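You operate a simulated robot arm through the tools that you are given. There is no shell and no other tool. Be economical: measure what you need, move in short steps, check, and stop when the job is done.

Carry out the task below with a simulated robot arm. There is one attempt and no reset: what you move stays moved.

## Task
Top up the rice canister to about its MAX line from the carton.
Fine: put the lid back on and the carton back where it stood.

The check looks at the end state, three seconds after you hand in, the way a careful person would. Anything else that was tipped, shoved, dropped, spilled or broken makes it a failure. A push-on lid holds only when it is set on centred and level and pressed home; a screw cap is set on level and turned clockwise until tight.

## Robot
A 7-joint arm with a two-finger parallel gripper, fixed in place. Base frame: the origin is at the foot of the arm, x ahead of it, y to its left, z up. Lengths are in m, angles in degrees, forces in N, time in s.
With the tool pointing down near the work surface it reaches from about 0.28 to 0.74 m from the base axis. Its first joint turns from -115.0 to 115.0 degrees. Payload 3.91 kg.
The TCP is the grasp point between the finger pads, 0.03 m short of the fingertips. In the tool frame z runs along the fingers and y along their closing line. The gripper opens to 0.11 m. The fingers are 0.02 m wide and 0.01 m thick; the gripper's body (0.048 by 0.112 m) begins 0.055 m behind the TCP.
Orientation is told as [roll, pitch, yaw] about the base's x, y, z axes, in that order, counted from this pose: with the fingers straight down and closing along the base's y, the tool's x points along the base's -x, its y along +y and its z along -z.

## Interface
- The arm moves only by the tool move_arm. Its argument "targets" is a list of rows, each an object (a shift or turn left out is 0, a gripper value left out holds the last) with "rot": the turn, a rotation vector about the tool's x, y, z in degrees, a list of three; "offset": the shift along the tool's x, y, z in m, a list of three; "grip": the closure, from 0 (fully open) to 1 (shut). In form: [{"rot": [wx, wy, wz], "offset": [dx, dy, dz], "grip": grip}, ...]. A call has 1 to 10 rows; each row is the pose to reach, as a shift and turn from the pose commanded when the call began, along the tool's axes at that moment. Rows are played at 5 a second. More than 0.05 m and 8.6 degrees between two rows, or a gripper value outside its range, and nothing of the call is played. Where a pose cannot be reached the arm comes as near as it can. A force on the tool above 40 N (or 10 N above the force at the start of the call, whichever is more), or a blocked arm, ends the call early, and 0.2 s more pass. Each finger travels about 0.108 m/s and halts on what it meets, pressing with about 26 N; the grip force reading is that of the motor and also rises with nothing between the fingers. The clock runs only during rows and for 0.2 s after the last one: add rows that repeat a pose to give the fingers time. It gives the time, the measured TCP pose, the force on the tool (base axes), the opening and the grip force at its end, in the units of the frame above (readings bear some noise), and new pictures: "pictures" is both (left out), scene, wrist or none.
- Cameras (640 x 400 px; columns grow to the right, rows downward): "scene" is fixed at [0.0517, 0.5009, 1.587]; the picture's right is [-0.56, -0.83, 0.00], its down [-0.44, 0.30, -0.85] and it looks along [0.70, -0.47, -0.53] (base axes); focal length 342 px, centre (320, 200). "wrist" rides on the gripper at [0.073, 0.017, -0.103] in the tool frame; the picture's right is [-0.23, 0.97, 0.00], its down [-0.76, -0.18, -0.62] and it looks along [-0.61, -0.14, 0.78] (tool axes); focal length 222 px, centre (320, 200). There is no depth. A picture from a camera that has moved, and an enlarged one, comes with that camera's place and axes in the base frame and with its lens.
- move_column(by): slides the trunk up (or, below 0, down) by that many m; the arm rides with it, the base frame stays. It gives what a move gives, with no picture.
- close_up(camera, box): a new picture of the part [left, top, right, bottom] of that camera's present view, enlarged. The clock stands still meanwhile.
- finish_job(): hands the job in; it is judged then, once.

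Work in short steps. Places have to be worked out from the pictures, the camera data and where the tool is seen: move nearer, look again, correct. Check each grasp and each placing, and mend what went wrong. You have 120 turns and 170 pictures in all, those below and enlarged ones among them. Open the gripper and draw the arm clear of the work before you hand the job in, unless the task says otherwise; then end with one line.

The tools are called after "Call:" by a JSON object that holds its "api" and its "payload". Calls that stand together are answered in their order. move_arm: Moves the arm, as the interface text tells. Its arguments: {"type":"object","properties":{"targets":{"type":"array","items":{"type":"object","properties":{"rot":{"type":"array","items":{"type":"number"}},"offset":{"type":"array","items":{"type":"number"}},"grip":{"type":"number"}}}},"pictures":{"type":"string","enum":["both","scene","wrist","none"]}},"required":["targets"]} The other tools are called the same way: move_column (by) slides the trunk up or down; close_up (camera, box) takes an enlarged picture of a part of a camera's view; finish_job () hands the job in.

At the start:

```text
time_s: 0.0
tcp_pos: [0.4656, -0.0801, 1.3291]
orientation: [0.0, 0.1, -0.2]
contact_force: [0.9, 0.5, 0.9]
width: 0.11
grasp_force: 0.1
trunk travel left (down, up): [-0.925, 0.065]
```

scene: 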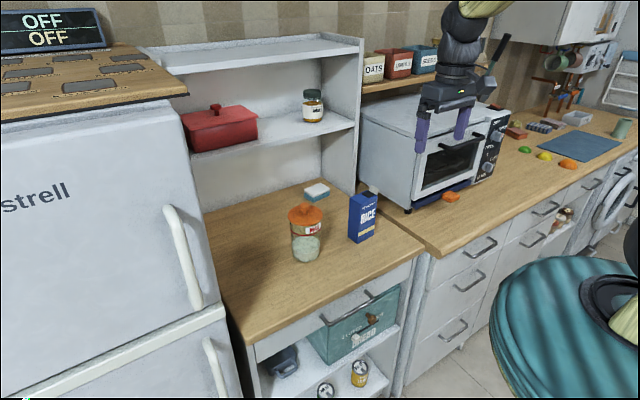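
wrist: 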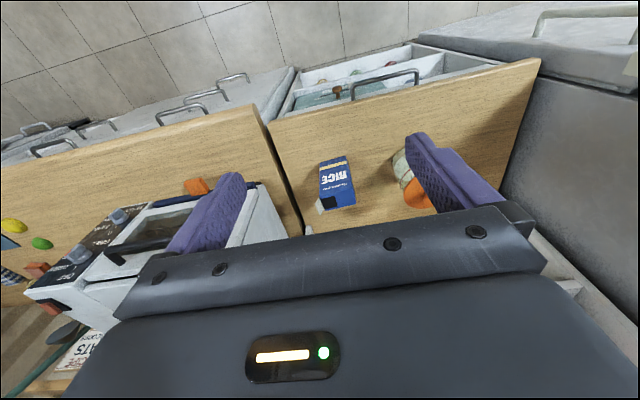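

I start with enlarged views of the canister and carton to locate them and read their state.

Call:
{"api": "close_up", "payload": {"camera": "scene", "box": [260, 160, 420, 280]}}

Call:
{"api": "close_up", "payload": {"camera": "wrist", "box": [290, 120, 450, 240]}}

```text
3.33 times, centred on (340, 220) of scene
camera zoom: at [0.0517, 0.5009, 1.587], right [-0.56, -0.83, 0.0], down [-0.44, 0.3, -0.85], along [0.7, -0.47, -0.53], focal length 1142 px, centre (253, 133)
```

zoom: 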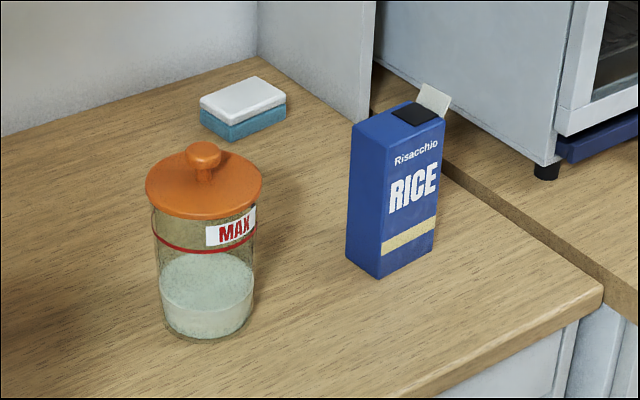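

```text
3.33 times, centred on (370, 180) of wrist
camera zoom: at [0.3916, -0.0628, 1.4328], right [0.23, 0.97, 0.0], down [0.76, -0.18, 0.62], along [0.61, -0.14, -0.78], focal length 740 px, centre (153, 267)
```

zoom: 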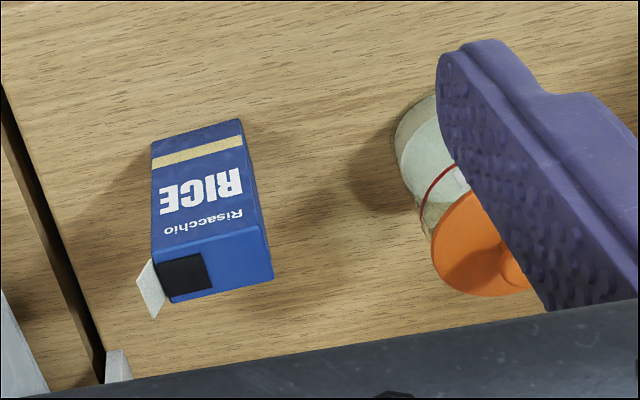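

The canister stands near (0.73, 0.10) with its knob at about z 1.06. The carton is near (0.70, -0.10), about 0.15 tall, with its spout at the -y end. I'll move above the knob first.

Call:
{"api": "move_arm", "payload": {"targets": [{"offset": [-0.033, 0.022, 0.012]}, {"offset": [-0.066, 0.044, 0.024]}, {"offset": [-0.099, 0.066, 0.036]}, {"offset": [-0.131, 0.088, 0.048]}, {"offset": [-0.164, 0.11, 0.06]}, {"offset": [-0.197, 0.133, 0.07]}, {"offset": [-0.23, 0.155, 0.08]}, {"offset": [-0.262, 0.177, 0.09]}, {"offset": [-0.262, 0.177, 0.09]}]}}

```text
time_s: 2.0
tcp_pos: [0.7268, 0.1, 1.2418]
orientation: [0.1, 0.0, -0.1]
contact_force: [-0.2, -0.7, 0.5]
width: 0.1102
grasp_force: 0.0
trunk travel left (down, up): [-0.925, 0.065]
camera wrist: at [0.6538, 0.1162, 1.3439], right [0.23, 0.97, 0.0], down [0.76, -0.18, 0.62], along [0.61, -0.14, -0.78], focal length 222 px, centre (320, 200)
```

scene: 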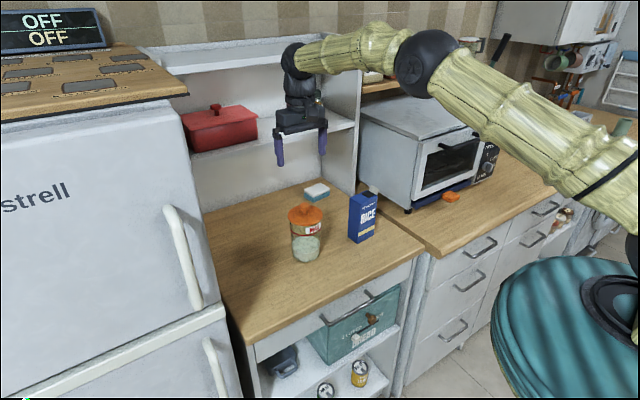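
wrist: 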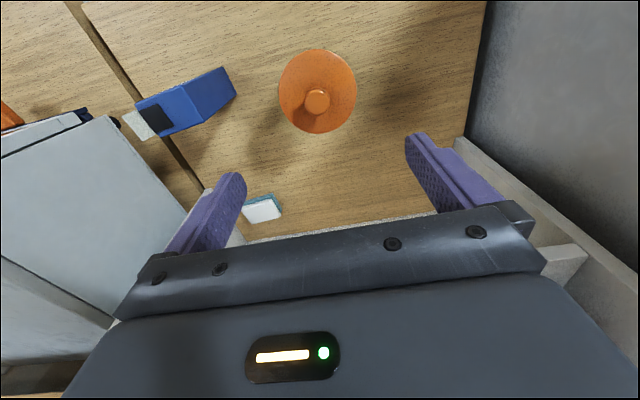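

The knob reads (0.725, 0.096) from both views, so I lower with the fingers half closed and check before gripping.

Call:
{"api": "move_arm", "payload": {"targets": [{"offset": [0.002, -0.001, 0.04], "grip": 0.4}, {"offset": [0.002, -0.001, 0.08]}, {"offset": [0.002, -0.001, 0.12]}, {"offset": [0.002, -0.001, 0.14]}, {"offset": [0.002, -0.001, 0.155]}, {"offset": [0.002, -0.001, 0.155]}]}}

Call:
{"api": "close_up", "payload": {"camera": "scene", "box": [250, 130, 410, 270]}}

```text
time_s: 3.4
tcp_pos: [0.7264, 0.0976, 1.0845]
orientation: [0.0, 0.0, -0.1]
contact_force: [0.9, 0.4, 0.2]
width: 0.0658
grasp_force: 0.0
trunk travel left (down, up): [-0.925, 0.065]
camera wrist: at [0.6531, 0.113, 1.1875], right [0.23, 0.97, 0.0], down [0.76, -0.18, 0.62], along [0.61, -0.14, -0.78], focal length 222 px, centre (320, 200)
```

scene: 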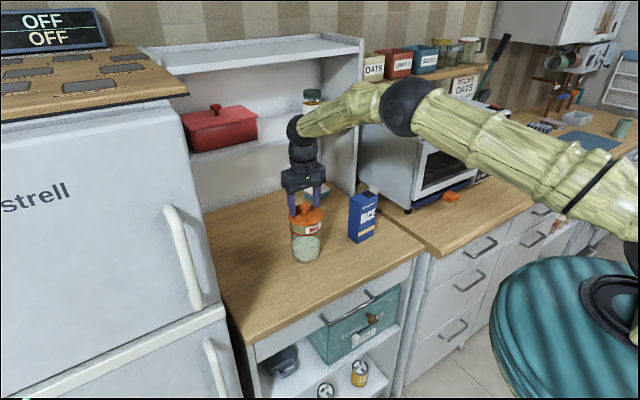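
wrist: 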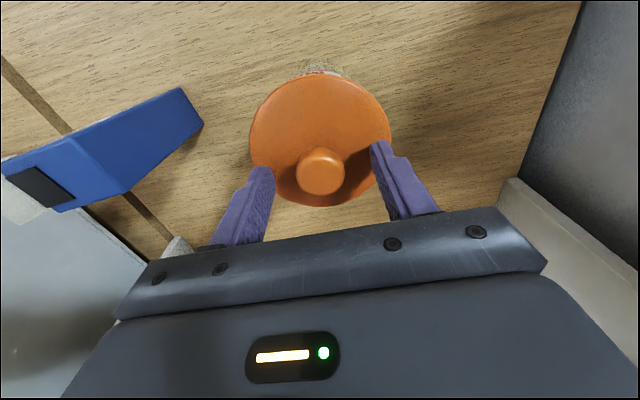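

```text
2.86 times, centred on (330, 200) of scene
camera zoom: at [0.0517, 0.5009, 1.587], right [-0.56, -0.83, 0.0], down [-0.44, 0.3, -0.85], along [0.7, -0.47, -0.53], focal length 979 px, centre (291, 200)
```

zoom: 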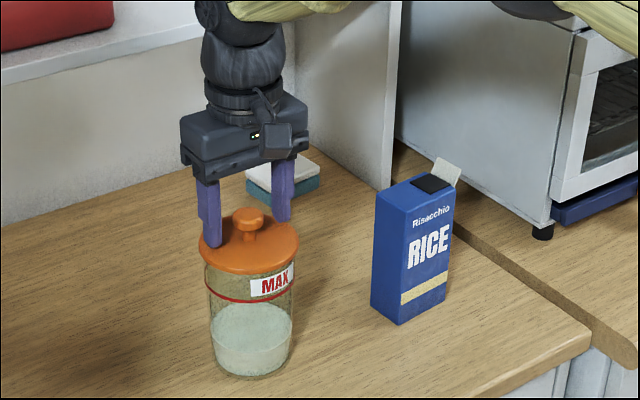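

The knob is centred between the fingers. I lower another 8 mm and close.

Call:
{"api": "move_arm", "payload": {"targets": [{"offset": [0, 0, 0.008]}, {"offset": [0, 0, 0.008]}, {"offset": [0, 0, 0.008], "grip": 0.8}, {"offset": [0, 0, 0.008], "grip": 1}, {"offset": [0, 0, 0.008], "grip": 1}], "pictures": "wrist"}}

Call:
{"api": "close_up", "payload": {"camera": "scene", "box": [270, 180, 350, 270]}}

```text
time_s: 4.6
tcp_pos: [0.7269, 0.0983, 1.0768]
orientation: [0.0, -0.1, -0.1]
contact_force: [1.3, 3.7, 6.1]
width: 0.029
grasp_force: 26.0
trunk travel left (down, up): [-0.925, 0.065]
camera wrist: at [0.6527, 0.1133, 1.1811], right [0.23, 0.97, 0.0], down [0.76, -0.18, 0.62], along [0.61, -0.14, -0.78], focal length 222 px, centre (320, 200)
```

wrist: 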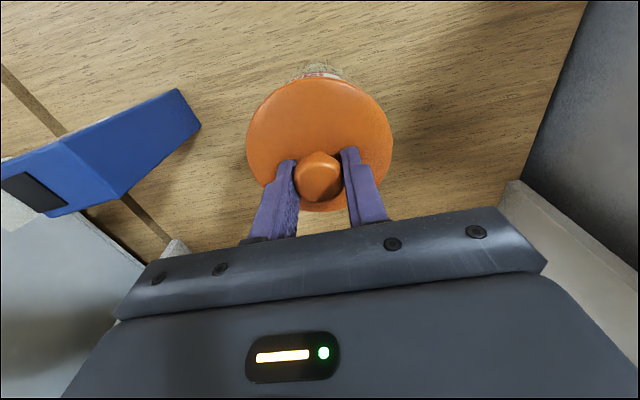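

```text
4.44 times, centred on (310, 225) of scene
camera zoom: at [0.0517, 0.5009, 1.587], right [-0.56, -0.83, 0.0], down [-0.44, 0.3, -0.85], along [0.7, -0.47, -0.53], focal length 1522 px, centre (364, 89)
```

zoom: 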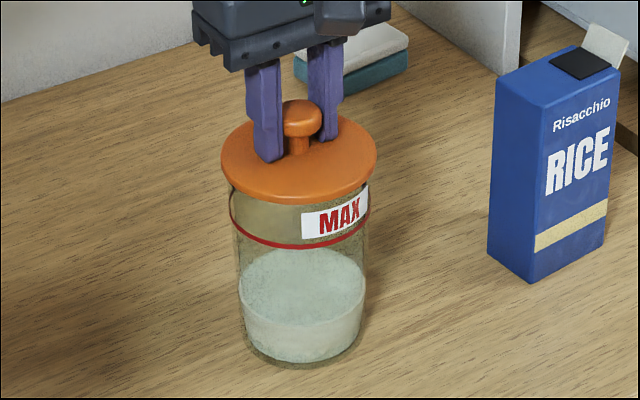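

The knob is held at 0.029 m width. I pull the lid straight up slowly and check that the canister stays.

Call:
{"api": "move_arm", "payload": {"targets": [{"offset": [0, 0, -0.004]}, {"offset": [0, 0, -0.008]}, {"offset": [0, 0, -0.012]}, {"offset": [0, 0, -0.02]}, {"offset": [0, 0, -0.03]}, {"offset": [0, 0, -0.04]}], "pictures": "none"}}

Call:
{"api": "close_up", "payload": {"camera": "scene", "box": [270, 180, 350, 270]}}

```text
time_s: 6.0
tcp_pos: [0.7256, 0.0976, 1.1171]
orientation: [0.0, 0.0, -0.2]
contact_force: [-0.2, 0.0, -0.9]
width: 0.0284
grasp_force: 25.8
trunk travel left (down, up): [-0.925, 0.065]
```

```text
4.44 times, centred on (310, 225) of scene
camera zoom: at [0.0517, 0.5009, 1.587], right [-0.56, -0.83, 0.0], down [-0.44, 0.3, -0.85], along [0.7, -0.47, -0.53], focal length 1522 px, centre (364, 89)
```

zoom: 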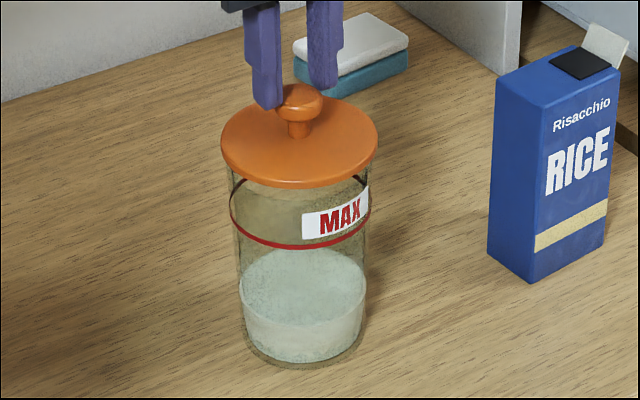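

The fingers rose 40 mm but the lid only about 12 mm, so the grip slid up the knob. I'll raise slightly and look to see whether the lid is off the rim and still held.

Call:
{"api": "move_arm", "payload": {"targets": [{"offset": [0, 0, -0.005]}, {"offset": [0, 0, -0.01]}, {"offset": [0, 0, -0.01]}], "pictures": "wrist"}}

Call:
{"api": "close_up", "payload": {"camera": "scene", "box": [270, 180, 350, 270]}}

```text
time_s: 6.8
tcp_pos: [0.7265, 0.097, 1.1264]
orientation: [0.0, -0.1, -0.1]
contact_force: [0.0, 0.2, 0.6]
width: 0.0281
grasp_force: 25.9
trunk travel left (down, up): [-0.925, 0.065]
camera wrist: at [0.6533, 0.1127, 1.2299], right [0.23, 0.97, 0.0], down [0.76, -0.18, 0.62], along [0.61, -0.14, -0.78], focal length 222 px, centre (320, 200)
```

wrist: 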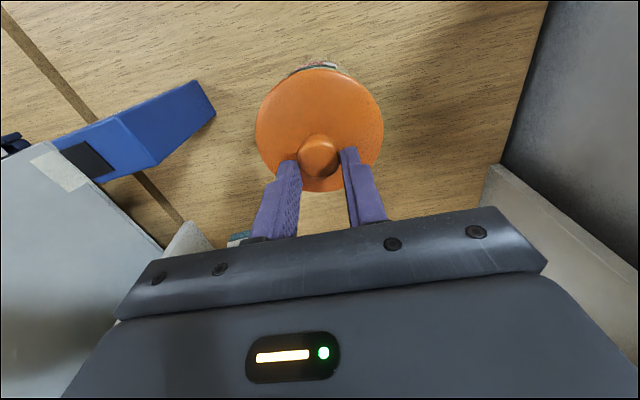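

```text
4.44 times, centred on (310, 225) of scene
camera zoom: at [0.0517, 0.5009, 1.587], right [-0.56, -0.83, 0.0], down [-0.44, 0.3, -0.85], along [0.7, -0.47, -0.53], focal length 1522 px, centre (364, 89)
```

zoom: 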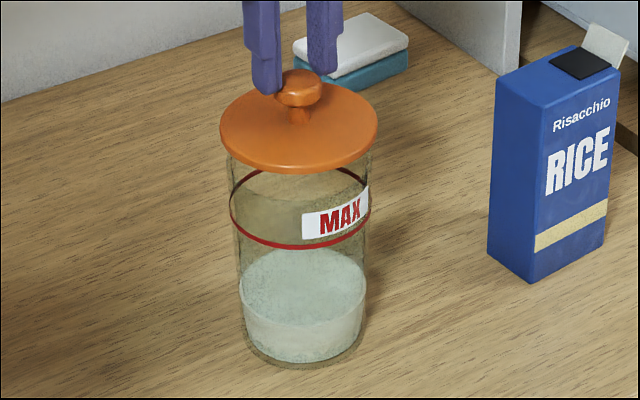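

The lid now follows the fingers but hangs at the very tips. I'll set it back down loosely, lower around the knob, and take a deeper grip.

Call:
{"api": "move_arm", "payload": {"targets": [{"offset": [0, 0, 0.006]}, {"offset": [0, 0, 0.012]}, {"offset": [0, 0, 0.016]}, {"offset": [0, 0, 0.016]}], "pictures": "none"}}

Call:
{"api": "close_up", "payload": {"camera": "scene", "box": [270, 180, 350, 270]}}

```text
time_s: 7.8
tcp_pos: [0.7249, 0.0967, 1.1095]
orientation: [0.0, -0.1, -0.1]
contact_force: [0.8, 0.1, 0.5]
width: 0.0283
grasp_force: 25.8
trunk travel left (down, up): [-0.925, 0.065]
```

```text
4.44 times, centred on (310, 225) of scene
camera zoom: at [0.0517, 0.5009, 1.587], right [-0.56, -0.83, 0.0], down [-0.44, 0.3, -0.85], along [0.7, -0.47, -0.53], focal length 1522 px, centre (364, 89)
```

zoom: 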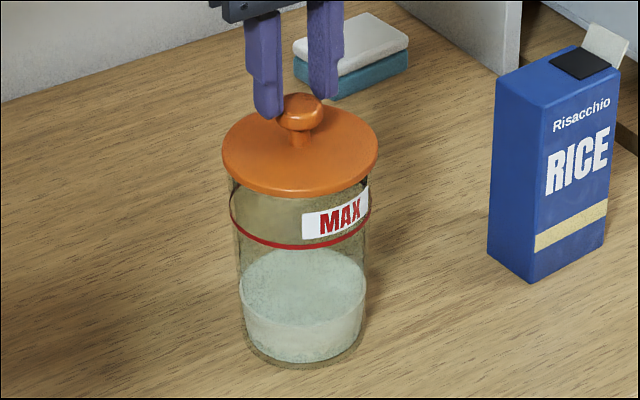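

The lid is about 6 mm above its seat. I lower it the rest, open, and descend for a deeper grip.

Call:
{"api": "move_arm", "payload": {"targets": [{"offset": [0, 0, 0.003]}, {"offset": [0, 0, 0.006]}, {"offset": [0, 0, 0.006], "grip": 0.5}, {"offset": [0, 0, 0.006], "grip": 0.5}, {"offset": [0, 0, 0.016]}, {"offset": [0, 0, 0.026]}, {"offset": [0, 0, 0.035]}, {"offset": [0, 0, 0.035]}], "pictures": "wrist"}}

Call:
{"api": "close_up", "payload": {"camera": "scene", "box": [270, 180, 350, 270]}}

```text
time_s: 9.6
tcp_pos: [0.7244, 0.1, 1.0765]
orientation: [0.0, -0.3, 0.0]
contact_force: [-0.8, 2.4, 12.5]
width: 0.055
grasp_force: 0.0
trunk travel left (down, up): [-0.925, 0.065]
camera wrist: at [0.651, 0.1144, 1.1807], right [0.23, 0.97, 0.0], down [0.76, -0.18, 0.63], along [0.61, -0.14, -0.78], focal length 222 px, centre (320, 200)
```

wrist: 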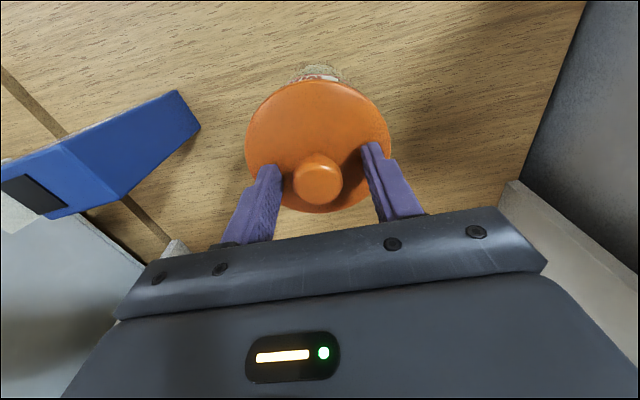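

```text
4.44 times, centred on (310, 225) of scene
camera zoom: at [0.0517, 0.5009, 1.587], right [-0.56, -0.83, 0.0], down [-0.44, 0.3, -0.85], along [0.7, -0.47, -0.53], focal length 1522 px, centre (364, 89)
```

zoom: 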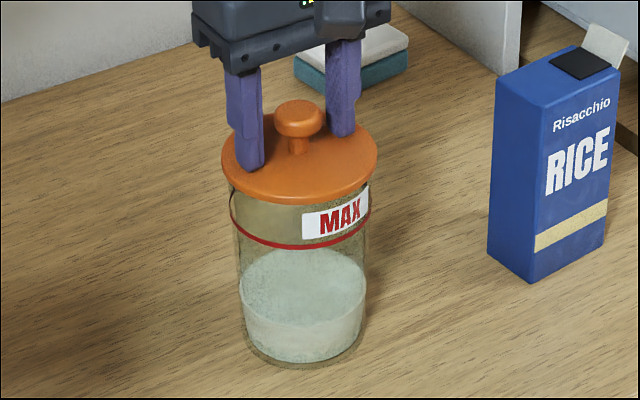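

The fingertips touch the lid top. I raise 2 mm, grip the knob and pull slowly.

Call:
{"api": "move_arm", "payload": {"targets": [{"offset": [0, 0, -0.003]}, {"offset": [0, 0, -0.003], "grip": 1}, {"offset": [0, 0, -0.003], "grip": 1}, {"offset": [0, 0, -0.003], "grip": 1}, {"offset": [0, 0, -0.006]}, {"offset": [0, 0, -0.009]}, {"offset": [0, 0, -0.012]}, {"offset": [0, 0, -0.016]}, {"offset": [0, 0, -0.02]}], "pictures": "none"}}

Call:
{"api": "close_up", "payload": {"camera": "scene", "box": [270, 180, 350, 270]}}

```text
time_s: 11.6
tcp_pos: [0.7249, 0.098, 1.0945]
orientation: [0.0, 0.0, -0.1]
contact_force: [-0.3, -0.2, -0.8]
width: 0.0285
grasp_force: 25.9
trunk travel left (down, up): [-0.925, 0.065]
```

```text
4.44 times, centred on (310, 225) of scene
camera zoom: at [0.0517, 0.5009, 1.587], right [-0.56, -0.83, 0.0], down [-0.44, 0.3, -0.85], along [0.7, -0.47, -0.53], focal length 1522 px, centre (364, 89)
```

zoom: 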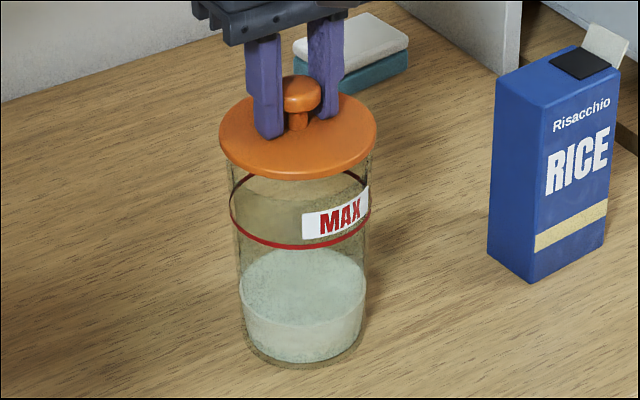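

The lid is now held firmly and is free. I lift clear and carry it to an empty spot at about (0.63, 0.24).

Call:
{"api": "move_arm", "payload": {"targets": [{"offset": [0, 0, -0.03]}, {"offset": [0, 0, -0.06]}, {"offset": [0.02, 0.03, -0.06]}, {"offset": [0.04, 0.06, -0.06]}, {"offset": [0.06, 0.09, -0.06]}, {"offset": [0.08, 0.12, -0.06]}, {"offset": [0.1, 0.143, -0.05]}, {"offset": [0.1, 0.143, -0.01]}, {"offset": [0.1, 0.143, 0.03]}, {"offset": [0.1, 0.143, 0.07]}], "pictures": "none"}}

Call:
{"api": "move_arm", "payload": {"targets": [{"offset": [0, 0, 0.03]}, {"offset": [0, 0, 0.05]}, {"offset": [0, 0, 0.06]}, {"offset": [0, 0, 0.06]}]}}

Call:
{"api": "close_up", "payload": {"camera": "scene", "box": [220, 180, 380, 300]}}

```text
time_s: 13.8
tcp_pos: [0.6251, 0.2376, 1.0234]
orientation: [-0.1, 0.0, 0.0]
contact_force: [0.3, -0.6, -0.4]
width: 0.0285
grasp_force: 25.6
trunk travel left (down, up): [-0.925, 0.065]
```

```text
time_s: 14.8
tcp_pos: [0.6256, 0.2389, 0.964]
orientation: [0.0, 0.0, -0.1]
contact_force: [-0.5, -0.3, -0.1]
width: 0.0286
grasp_force: 25.9
trunk travel left (down, up): [-0.925, 0.065]
camera wrist: at [0.5518, 0.2549, 1.0672], right [0.23, 0.97, 0.0], down [0.76, -0.18, 0.62], along [0.61, -0.14, -0.78], focal length 222 px, centre (320, 200)
```

scene: 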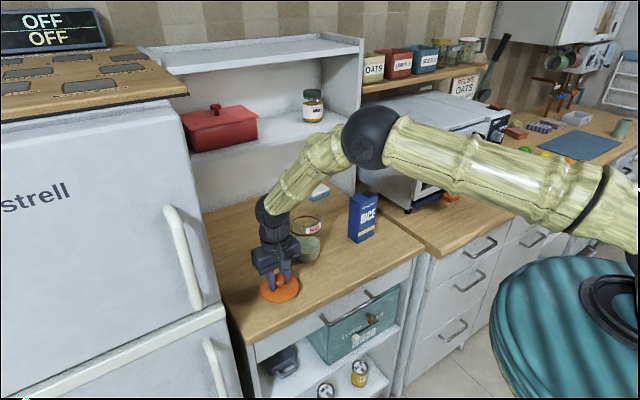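
wrist: 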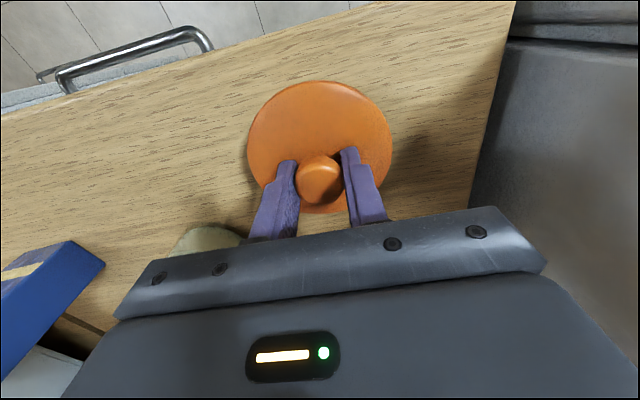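

```text
3.33 times, centred on (300, 240) of scene
camera zoom: at [0.0517, 0.5009, 1.587], right [-0.56, -0.83, 0.0], down [-0.44, 0.3, -0.85], along [0.7, -0.47, -0.53], focal length 1142 px, centre (387, 67)
```

zoom: 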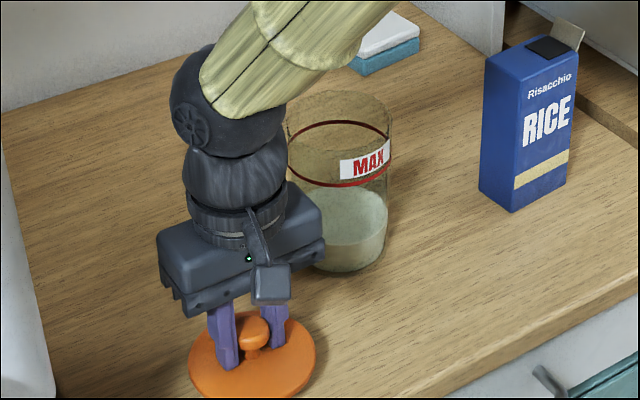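

The canister is open and stayed put. The lid is a little above the counter, so I lower gently until it touches.

Call:
{"api": "move_arm", "payload": {"targets": [{"offset": [0, 0, 0.004]}, {"offset": [0, 0, 0.008]}, {"offset": [0, 0, 0.012]}, {"offset": [0, 0, 0.016]}], "pictures": "none"}}

Call:
{"api": "close_up", "payload": {"camera": "wrist", "box": [220, 60, 420, 240]}}

```text
time_s: 15.8
tcp_pos: [0.6259, 0.2401, 0.9475]
orientation: [0.0, 0.1, -0.1]
contact_force: [-0.2, 0.6, -1.4]
width: 0.0285
grasp_force: 26.7
trunk travel left (down, up): [-0.925, 0.065]
```

```text
2.22 times, centred on (320, 150) of wrist
camera zoom: at [0.5525, 0.2559, 1.0523], right [0.23, 0.97, 0.0], down [0.76, -0.18, 0.62], along [0.61, -0.14, -0.78], focal length 494 px, centre (320, 311)
```

zoom: 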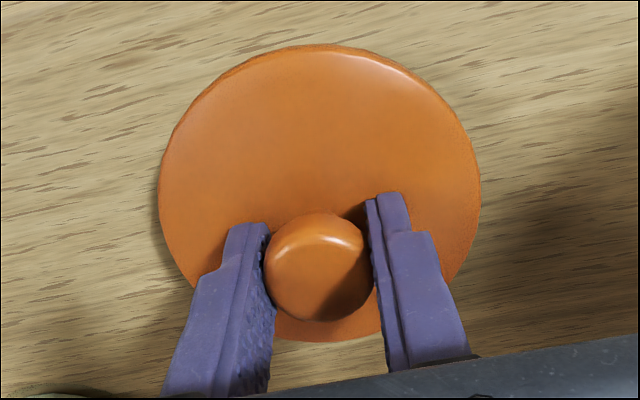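

Call:
{"api": "move_arm", "payload": {"targets": [{"offset": [0, 0, 0.003]}, {"offset": [0, 0, 0.006]}, {"offset": [0, 0, 0.009]}, {"offset": [0, 0, 0.012]}, {"offset": [0, 0, 0.015]}], "pictures": "none"}}

```text
time_s: 17.1
tcp_pos: [0.6272, 0.2425, 0.9406]
orientation: [0.1, -0.7, -0.1]
contact_force: [-3.7, -2.3, 20.5]
width: 0.0285
grasp_force: 25.8
trunk travel left (down, up): [-0.925, 0.065]
stopped in row 5: the force on the tool passed its limit (the readings are from after the stop); the commanded pose is now the measured one
```

The lid is on the counter. I release it and rise.

Call:
{"api": "move_arm", "payload": {"targets": [{"offset": [0, 0, -0.004]}, {"offset": [0, 0, -0.004], "grip": 0.5}, {"offset": [0, 0, -0.004], "grip": 0.5}, {"offset": [0, 0, -0.04]}, {"offset": [0, 0, -0.08]}, {"offset": [0, 0, -0.12], "grip": 0}, {"offset": [0, 0, -0.16]}, {"offset": [0, 0, -0.2]}]}}

Call:
{"api": "close_up", "payload": {"camera": "scene", "box": [220, 180, 400, 310]}}

```text
time_s: 18.9
tcp_pos: [0.6243, 0.2377, 1.1392]
orientation: [0.1, -0.5, -0.1]
contact_force: [0.2, -0.6, -0.1]
width: 0.1098
grasp_force: 0.1
trunk travel left (down, up): [-0.925, 0.065]
camera wrist: at [0.5504, 0.2544, 1.2413], right [0.23, 0.97, 0.0], down [0.76, -0.18, 0.63], along [0.61, -0.14, -0.78], focal length 222 px, centre (320, 200)
```

scene: 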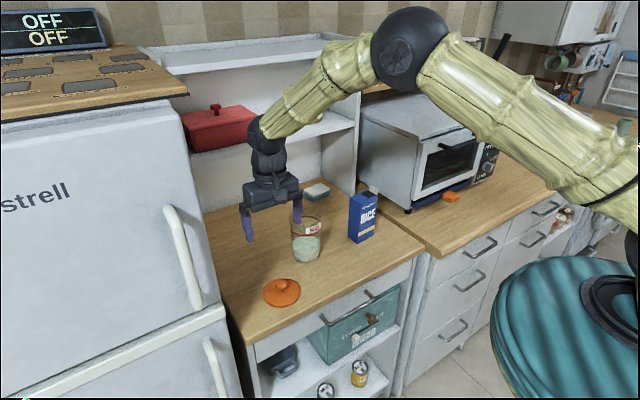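
wrist: 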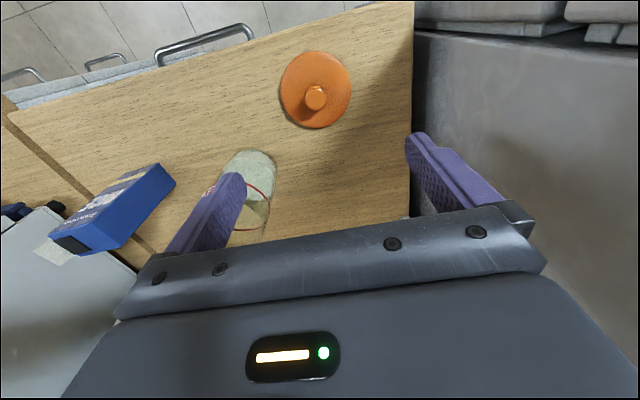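

```text
3.08 times, centred on (310, 245) of scene
camera zoom: at [0.0517, 0.5009, 1.587], right [-0.56, -0.83, 0.0], down [-0.44, 0.3, -0.85], along [0.7, -0.47, -0.53], focal length 1054 px, centre (351, 62)
```

zoom: 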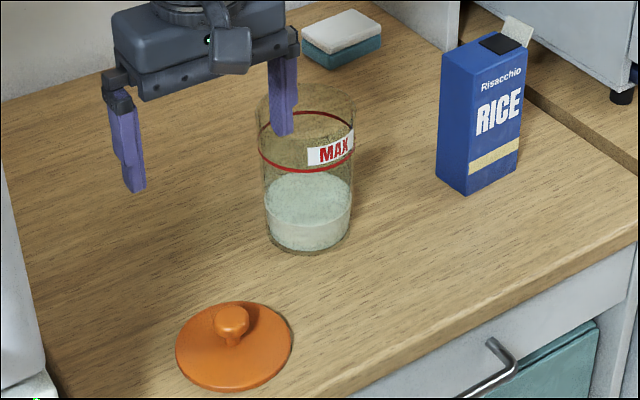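

Both stand fine and the lid lies flat. I go back and sideways to stand in front of the carton, then tilt the tool forward.

Call:
{"api": "move_arm", "payload": {"targets": [{"offset": [0.03, -0.035, -0.01]}, {"offset": [0.06, -0.07, -0.02]}, {"offset": [0.09, -0.105, -0.02]}, {"offset": [0.124, -0.14, -0.02]}, {"offset": [0.124, -0.18, -0.01]}, {"offset": [0.124, -0.22, 0]}, {"offset": [0.124, -0.26, 0.01]}, {"offset": [0.124, -0.3, 0.02]}, {"offset": [0.124, -0.335, 0.03]}], "pictures": "none"}}

Call:
{"api": "move_arm", "payload": {"targets": [{"rot": [0, -8.3, 0]}, {"rot": [0, -16.6, 0]}, {"rot": [0, -24.9, 0]}, {"rot": [0, -33.2, 0]}, {"rot": [0, -41.5, 0]}, {"rot": [0, -49.8, 0]}, {"rot": [0, -58, 0]}, {"rot": [0, -66, 0]}, {"rot": [0, -74, 0]}, {"rot": [0, -74, 0]}]}}

```text
time_s: 20.9
tcp_pos: [0.4994, -0.1007, 1.1031]
orientation: [0.0, -0.5, 0.1]
contact_force: [0.2, -0.1, -0.1]
width: 0.1098
grasp_force: 0.0
trunk travel left (down, up): [-0.925, 0.065]
```

```text
time_s: 23.1
tcp_pos: [0.5005, -0.0929, 1.1059]
orientation: [0.4, -74.4, -0.4]
contact_force: [-0.4, -1.1, -0.1]
width: 0.1098
grasp_force: 0.0
trunk travel left (down, up): [-0.925, 0.065]
camera wrist: at [0.3821, -0.0779, 1.0637], right [0.06, 0.97, 0.22], down [-0.4, -0.18, 0.9], along [0.92, -0.14, 0.38], focal length 222 px, centre (320, 200)
```

scene: 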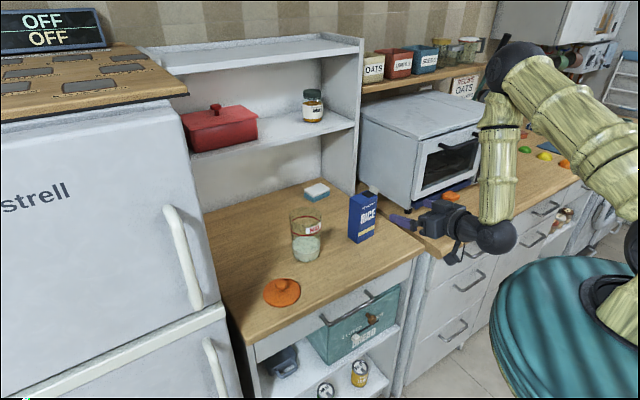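
wrist: 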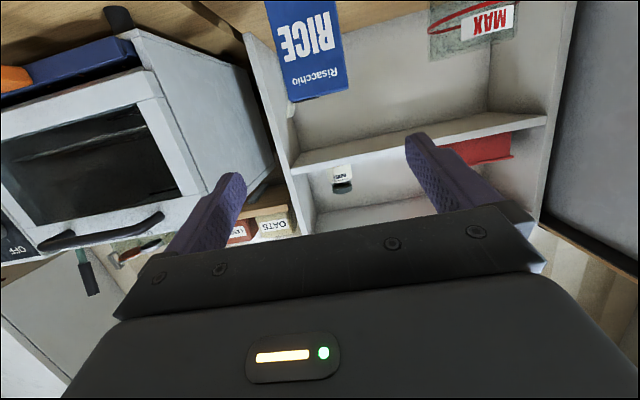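

The tool now faces forward and the carton front spans y ≈ -0.13 to -0.06 with its top at z 1.05. I yaw about 7° to match it and drop to grasp height, still short of it.

Call:
{"api": "move_arm", "payload": {"targets": [{"rot": [-3.4, 0, -0.95], "offset": [0.025, -0.004, 0.022]}, {"rot": [-6.74, 0, -1.88], "offset": [0.05, -0.008, 0.045]}, {"rot": [-6.74, 0, -1.88], "offset": [0.075, -0.012, 0.068]}, {"rot": [-6.74, 0, -1.88], "offset": [0.097, -0.015, 0.0893]}, {"rot": [-6.74, 0, -1.88], "offset": [0.097, -0.015, 0.0893]}]}}

Call:
{"api": "close_up", "payload": {"camera": "scene", "box": [320, 160, 480, 280]}}

```text
time_s: 24.3
tcp_pos: [0.5619, -0.1089, 0.9911]
orientation: [0.4, -74.5, 6.6]
contact_force: [-0.3, -0.6, 0.1]
width: 0.1101
grasp_force: 0.1
trunk travel left (down, up): [-0.925, 0.065]
camera wrist: at [0.4402, -0.1078, 0.9493], right [-0.06, 0.97, 0.22], down [-0.37, -0.23, 0.9], along [0.93, -0.03, 0.38], focal length 222 px, centre (320, 200)
```

scene: 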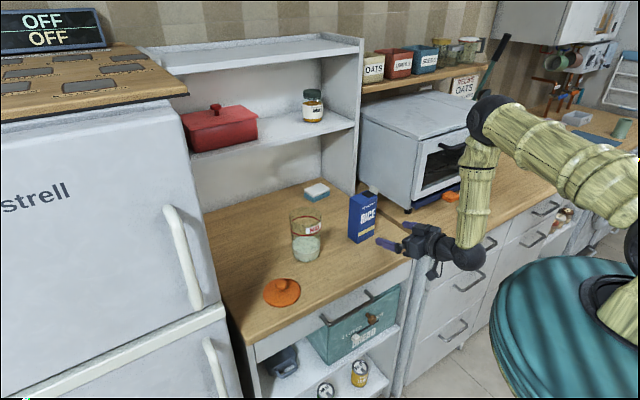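
wrist: 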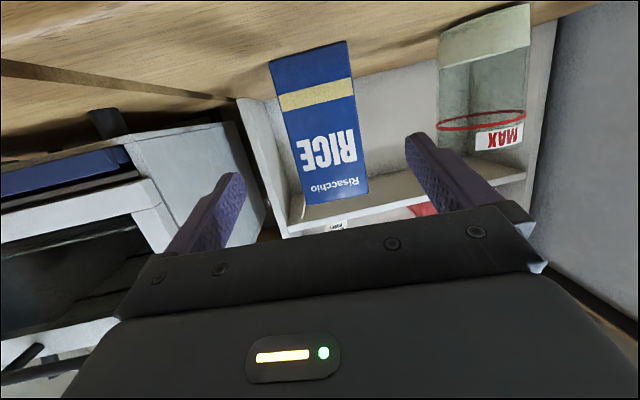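

```text
3.33 times, centred on (400, 220) of scene
camera zoom: at [0.0517, 0.5009, 1.587], right [-0.56, -0.83, 0.0], down [-0.44, 0.3, -0.85], along [0.7, -0.47, -0.53], focal length 1142 px, centre (53, 133)
```

zoom: 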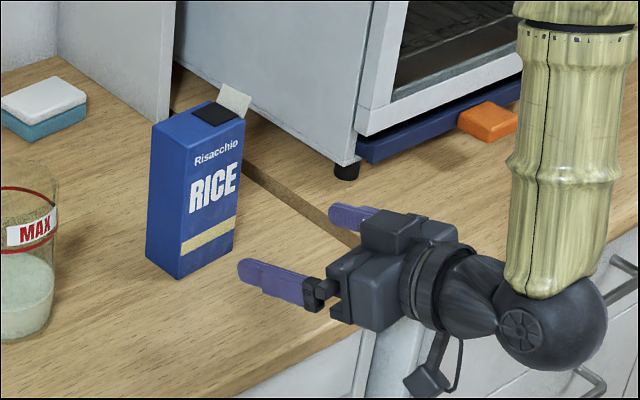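

The approach line runs to the carton's centre (0.705, -0.095). I advance horizontally with the fingers open.

Call:
{"api": "move_arm", "payload": {"targets": [{"offset": [-0.0077, 0, 0.0275]}, {"offset": [-0.0154, 0, 0.0551]}, {"offset": [-0.0231, 0, 0.0826]}, {"offset": [-0.0308, 0, 0.1102]}, {"offset": [-0.0385, 0, 0.1377]}, {"offset": [-0.0385, 0, 0.1377]}]}}

Call:
{"api": "close_up", "payload": {"camera": "scene", "box": [290, 160, 450, 280]}}

```text
time_s: 25.7
tcp_pos: [0.7062, -0.0907, 0.9889]
orientation: [0.5, -74.5, 6.5]
contact_force: [0.4, 0.3, -0.4]
width: 0.11
grasp_force: 0.0
trunk travel left (down, up): [-0.925, 0.065]
camera wrist: at [0.5851, -0.0885, 0.9476], right [-0.06, 0.97, 0.22], down [-0.37, -0.23, 0.9], along [0.93, -0.03, 0.38], focal length 222 px, centre (320, 200)
```

scene: 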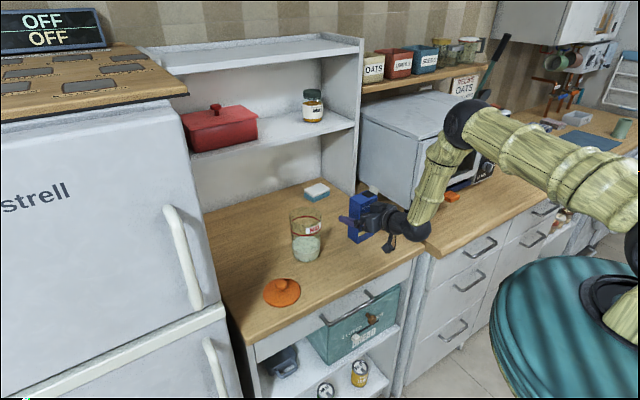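
wrist: 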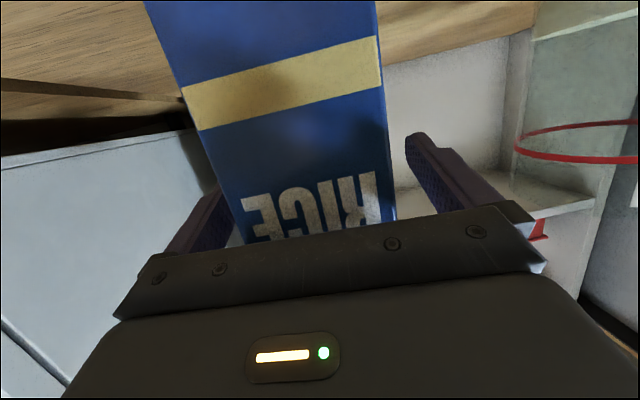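

```text
3.33 times, centred on (370, 220) of scene
camera zoom: at [0.0517, 0.5009, 1.587], right [-0.56, -0.83, 0.0], down [-0.44, 0.3, -0.85], along [0.7, -0.47, -0.53], focal length 1142 px, centre (153, 133)
```

zoom: 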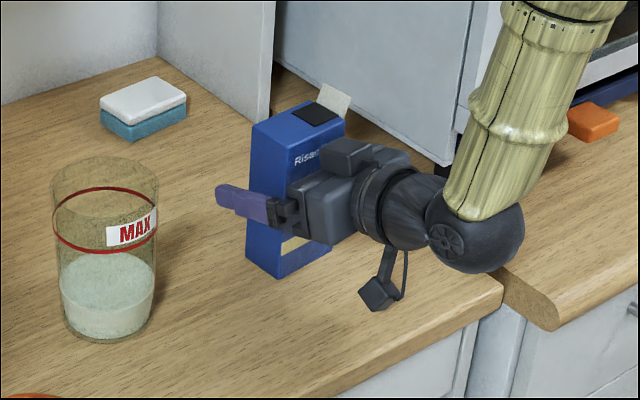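

The carton sits about 3 mm to the -y side of the finger centre. I shift by that and close gently.

Call:
{"api": "move_arm", "payload": {"targets": [{"offset": [0, -0.003, 0]}, {"offset": [0, -0.003, 0], "grip": 0.15}, {"offset": [0, -0.003, 0], "grip": 0.25}, {"offset": [0, -0.003, 0], "grip": 0.5}, {"offset": [0, -0.003, 0], "grip": 1}, {"offset": [0, -0.003, 0], "grip": 1}, {"offset": [0, -0.003, 0], "grip": 1}], "pictures": "wrist"}}

Call:
{"api": "close_up", "payload": {"camera": "scene", "box": [290, 160, 450, 280]}}

```text
time_s: 27.3
tcp_pos: [0.7053, -0.0919, 0.9892]
orientation: [0.3, -74.5, 6.6]
contact_force: [0.2, -0.3, 0.0]
width: 0.0739
grasp_force: 26.0
trunk travel left (down, up): [-0.925, 0.065]
camera wrist: at [0.5846, -0.0917, 0.9474], right [-0.06, 0.97, 0.22], down [-0.37, -0.23, 0.9], along [0.93, -0.03, 0.38], focal length 222 px, centre (320, 200)
```

wrist: 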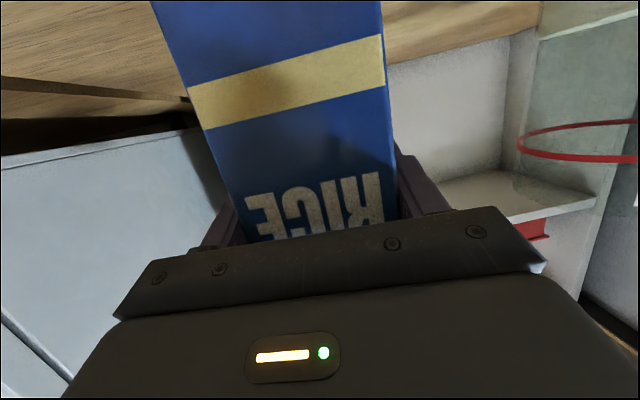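

```text
3.33 times, centred on (370, 220) of scene
camera zoom: at [0.0517, 0.5009, 1.587], right [-0.56, -0.83, 0.0], down [-0.44, 0.3, -0.85], along [0.7, -0.47, -0.53], focal length 1142 px, centre (153, 133)
```

zoom: 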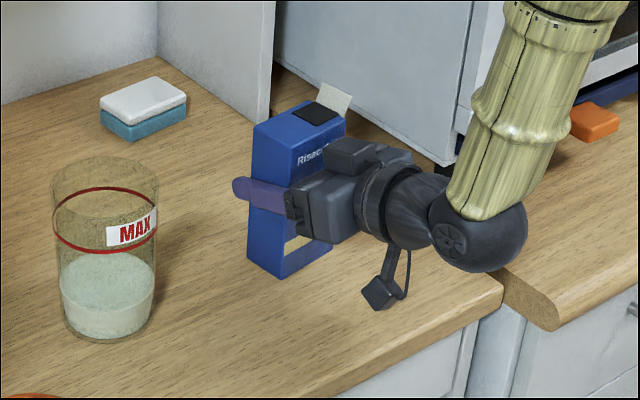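

The carton is firmly held. I lift it straight up and check.

Call:
{"api": "move_arm", "payload": {"targets": [{"offset": [-0.02, 0, -0.0056]}, {"offset": [-0.06, 0, -0.0168]}, {"offset": [-0.1, 0, -0.0279]}, {"offset": [-0.14, 0, -0.0391]}, {"offset": [-0.18, 0, -0.0503]}, {"offset": [-0.2119, 0, -0.0592]}, {"offset": [-0.2119, 0, -0.0592]}]}}

Call:
{"api": "close_up", "payload": {"camera": "scene", "box": [280, 100, 440, 220]}}

```text
time_s: 28.9
tcp_pos: [0.7041, -0.0975, 1.2103]
orientation: [0.5, -74.3, 6.3]
contact_force: [-0.1, 0.7, -4.0]
width: 0.0737
grasp_force: 26.1
trunk travel left (down, up): [-0.925, 0.065]
camera wrist: at [0.5839, -0.0953, 1.168], right [-0.06, 0.97, 0.22], down [-0.37, -0.23, 0.9], along [0.93, -0.03, 0.37], focal length 222 px, centre (320, 200)
```

scene: 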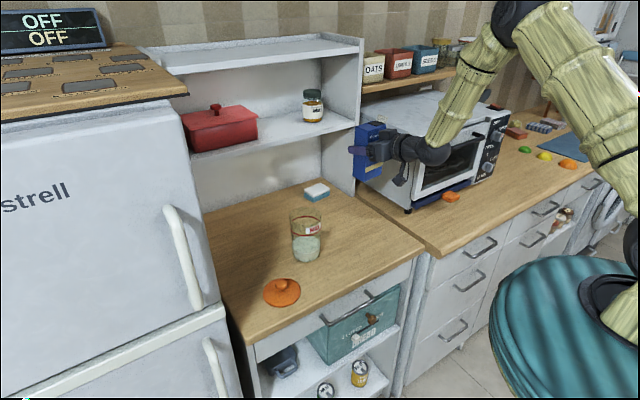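
wrist: 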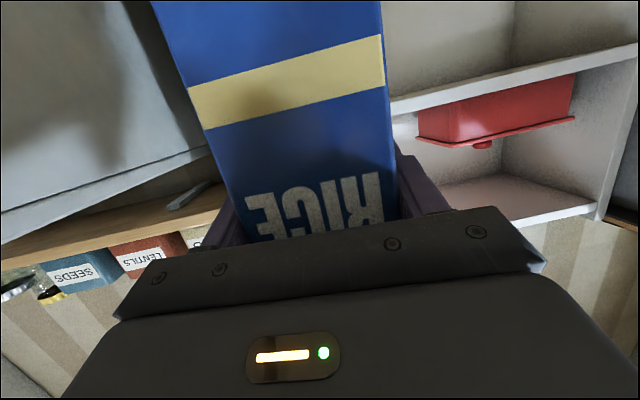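

```text
3.33 times, centred on (360, 160) of scene
camera zoom: at [0.0517, 0.5009, 1.587], right [-0.56, -0.83, 0.0], down [-0.44, 0.3, -0.85], along [0.7, -0.47, -0.53], focal length 1142 px, centre (187, 333)
```

zoom: 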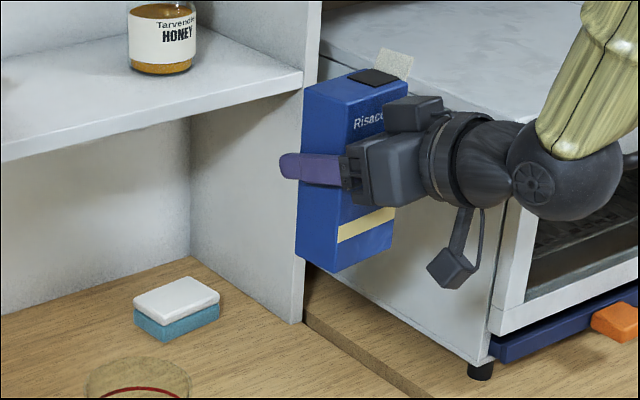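

Lifted securely, weighing about 4–5 N. I carry it across to y ≈ 0.19 at this height, taking the yaw out on the way.

Call:
{"api": "move_arm", "payload": {"targets": [{"offset": [-0.0018, 0.0354, 0.0066], "rot": [0.8, 0, 0.22]}, {"offset": [-0.0037, 0.0709, 0.0131], "rot": [1.6, 0, 0.45]}, {"offset": [-0.0055, 0.1063, 0.0197], "rot": [2.4, 0, 0.67]}, {"offset": [-0.0073, 0.1417, 0.0262], "rot": [3.2, 0, 0.89]}, {"offset": [-0.0092, 0.1772, 0.0328], "rot": [4.0, 0, 1.11]}, {"offset": [-0.011, 0.2126, 0.0394], "rot": [4.8, 0, 1.33]}, {"offset": [-0.0129, 0.248, 0.0459], "rot": [5.6, 0, 1.56]}, {"offset": [-0.0147, 0.2835, 0.0525], "rot": [6.36, 0, 1.78]}, {"offset": [-0.0147, 0.2835, 0.0525], "rot": [6.36, 0, 1.78]}]}}

Call:
{"api": "close_up", "payload": {"camera": "scene", "box": [230, 120, 400, 270]}}

```text
time_s: 30.9
tcp_pos: [0.725, 0.1909, 1.2098]
orientation: [0.4, -74.4, -0.2]
contact_force: [-0.5, -0.4, -3.6]
width: 0.0742
grasp_force: 26.0
trunk travel left (down, up): [-0.925, 0.065]
camera wrist: at [0.6051, 0.2067, 1.1697], right [0.06, 0.97, 0.22], down [-0.4, -0.18, 0.9], along [0.92, -0.14, 0.37], focal length 222 px, centre (320, 200)
```

scene: 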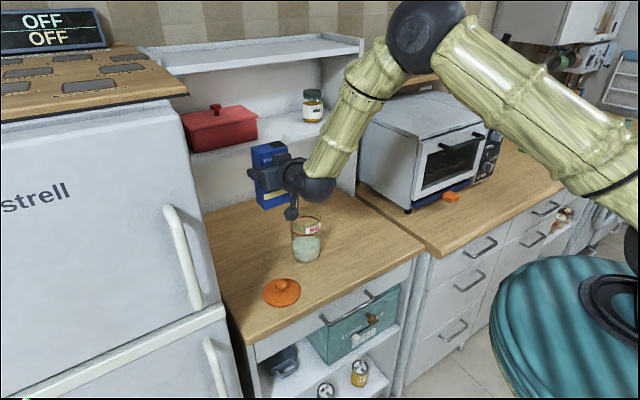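
wrist: 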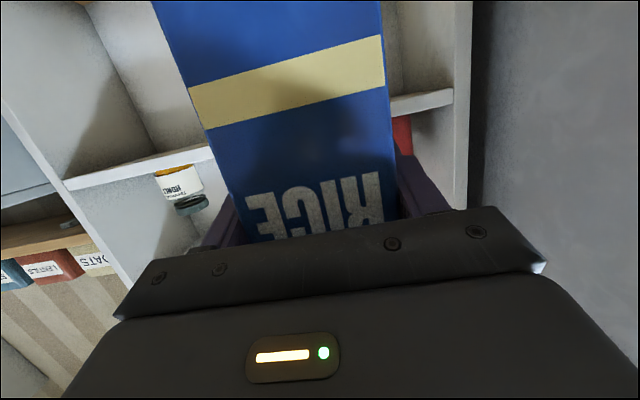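

```text
2.67 times, centred on (315, 195) of scene
camera zoom: at [0.0517, 0.5009, 1.587], right [-0.56, -0.83, 0.0], down [-0.44, 0.3, -0.85], along [0.7, -0.47, -0.53], focal length 913 px, centre (333, 213)
```

zoom: 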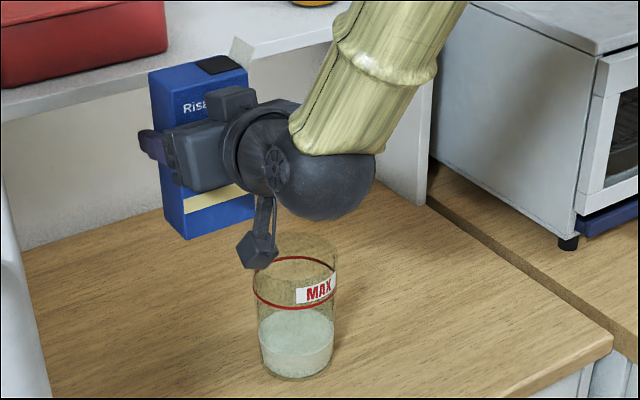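

The canister remains visible to the scene camera. I lower and start tilting 45° with the spout kept over the canister mouth.

Call:
{"api": "move_arm", "payload": {"targets": [{"offset": [0.014, -0.002, 0.004], "rot": [-2.02, 0, 7.22]}, {"offset": [0.028, -0.004, 0.008], "rot": [-4.04, 0, 14.44]}, {"offset": [0.042, -0.006, 0.012], "rot": [-6.06, 0, 21.66]}, {"offset": [0.056, -0.008, 0.0157], "rot": [-8.08, 0, 28.9]}, {"offset": [0.07, -0.01, 0.0196], "rot": [-10.1, 0, 36.1]}, {"offset": [0.0843, -0.012, 0.0235], "rot": [-12.1, 0, 43.3]}, {"offset": [0.0843, -0.012, 0.0235], "rot": [-12.1, 0, 43.3]}]}}

Call:
{"api": "close_up", "payload": {"camera": "scene", "box": [230, 140, 390, 270]}}

```text
time_s: 32.5
tcp_pos: [0.7228, 0.1815, 1.1245]
orientation: [75.0, -42.9, -68.2]
contact_force: [0.5, 0.7, -4.6]
width: 0.0739
grasp_force: 26.3
trunk travel left (down, up): [-0.925, 0.065]
camera wrist: at [0.603, 0.2215, 1.1057], right [0.06, 0.53, 0.84], down [-0.39, -0.77, 0.51], along [0.92, -0.36, 0.16], focal length 222 px, centre (320, 200)
```

scene: 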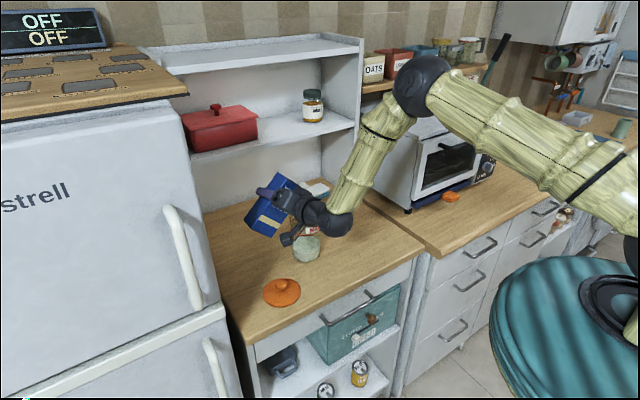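
wrist: 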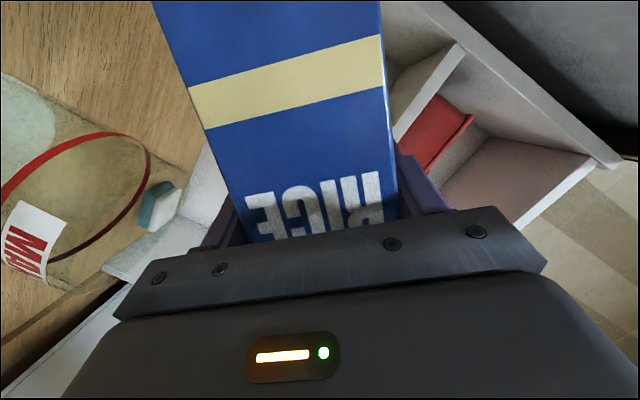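

```text
3.08 times, centred on (310, 205) of scene
camera zoom: at [0.0517, 0.5009, 1.587], right [-0.56, -0.83, 0.0], down [-0.44, 0.3, -0.85], along [0.7, -0.47, -0.53], focal length 1054 px, centre (351, 185)
```

zoom: 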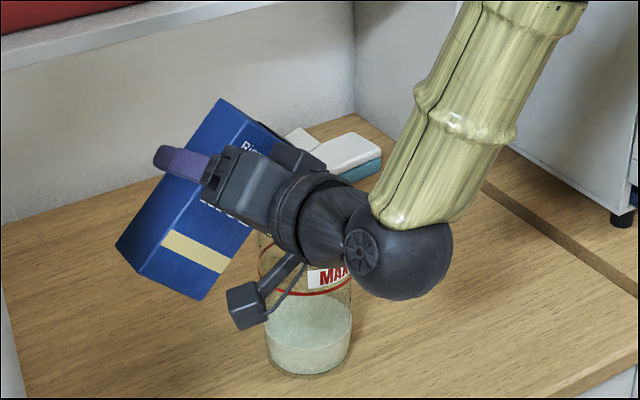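

No rice flows yet at 45°. I tilt on to 68° in place and look.

Call:
{"api": "move_arm", "payload": {"targets": [{"rot": [-2.02, 0, 7.22]}, {"rot": [-4.04, 0, 14.44]}, {"rot": [-6.06, 0, 21.66]}, {"rot": [-6.06, 0, 21.66]}], "pictures": "wrist"}}

Call:
{"api": "close_up", "payload": {"camera": "scene", "box": [230, 140, 390, 270]}}

```text
time_s: 33.5
tcp_pos: [0.7242, 0.1814, 1.1215]
orientation: [83.9, -21.5, -72.9]
contact_force: [-0.1, -0.5, -4.3]
width: 0.0738
grasp_force: 26.5
trunk travel left (down, up): [-0.925, 0.065]
camera wrist: at [0.6041, 0.2245, 1.1214], right [0.06, 0.17, 0.98], down [-0.39, -0.9, 0.18], along [0.92, -0.39, 0.01], focal length 222 px, centre (320, 200)
```

wrist: 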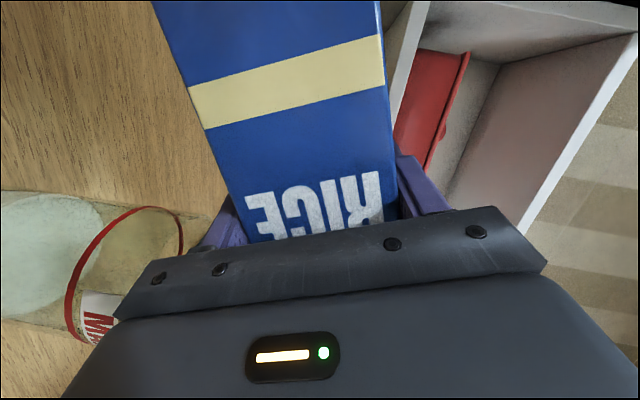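

```text
3.08 times, centred on (310, 205) of scene
camera zoom: at [0.0517, 0.5009, 1.587], right [-0.56, -0.83, 0.0], down [-0.44, 0.3, -0.85], along [0.7, -0.47, -0.53], focal length 1054 px, centre (351, 185)
```

zoom: 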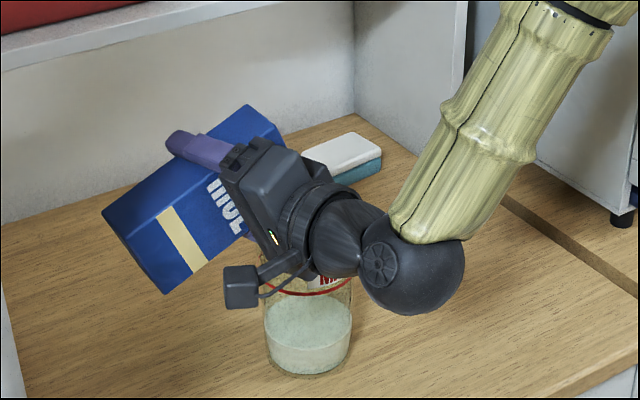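

Still no flow. I step to about 80°.

Call:
{"api": "move_arm", "payload": {"targets": [{"rot": [-1.6, 0, 5.8]}, {"rot": [-3.2, 0, 11.6]}, {"rot": [-3.2, 0, 11.6]}, {"rot": [-3.2, 0, 11.6]}], "pictures": "wrist"}}

Call:
{"api": "close_up", "payload": {"camera": "scene", "box": [230, 140, 390, 270]}}

```text
time_s: 34.5
tcp_pos: [0.7236, 0.1809, 1.1216]
orientation: [87.2, -10.0, -73.7]
contact_force: [0.1, 0.4, -4.7]
width: 0.074
grasp_force: 26.6
trunk travel left (down, up): [-0.925, 0.065]
camera wrist: at [0.6047, 0.223, 1.1312], right [0.06, -0.04, 1.0], down [-0.39, -0.92, -0.01], along [0.92, -0.39, -0.07], focal length 222 px, centre (320, 200)
```

wrist: 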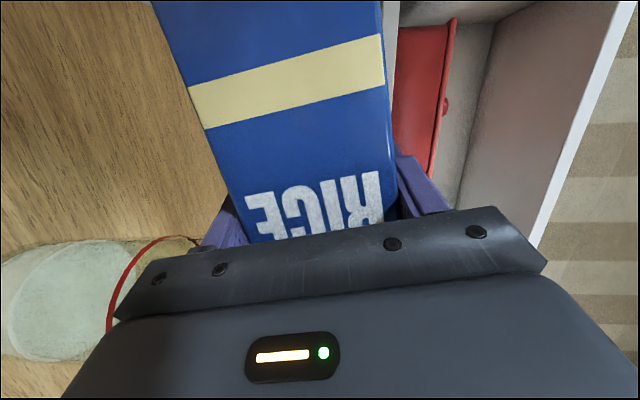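

```text
3.08 times, centred on (310, 205) of scene
camera zoom: at [0.0517, 0.5009, 1.587], right [-0.56, -0.83, 0.0], down [-0.44, 0.3, -0.85], along [0.7, -0.47, -0.53], focal length 1054 px, centre (351, 185)
```

zoom: 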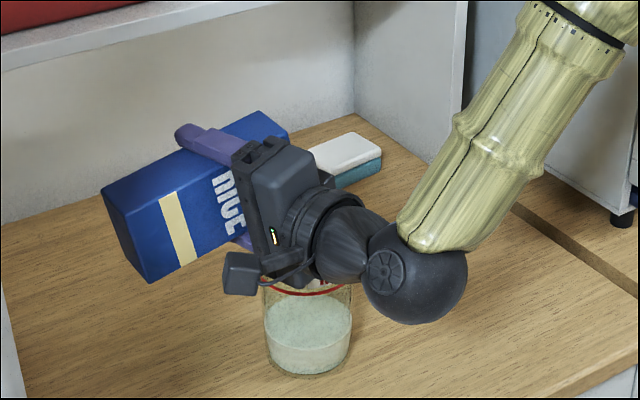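

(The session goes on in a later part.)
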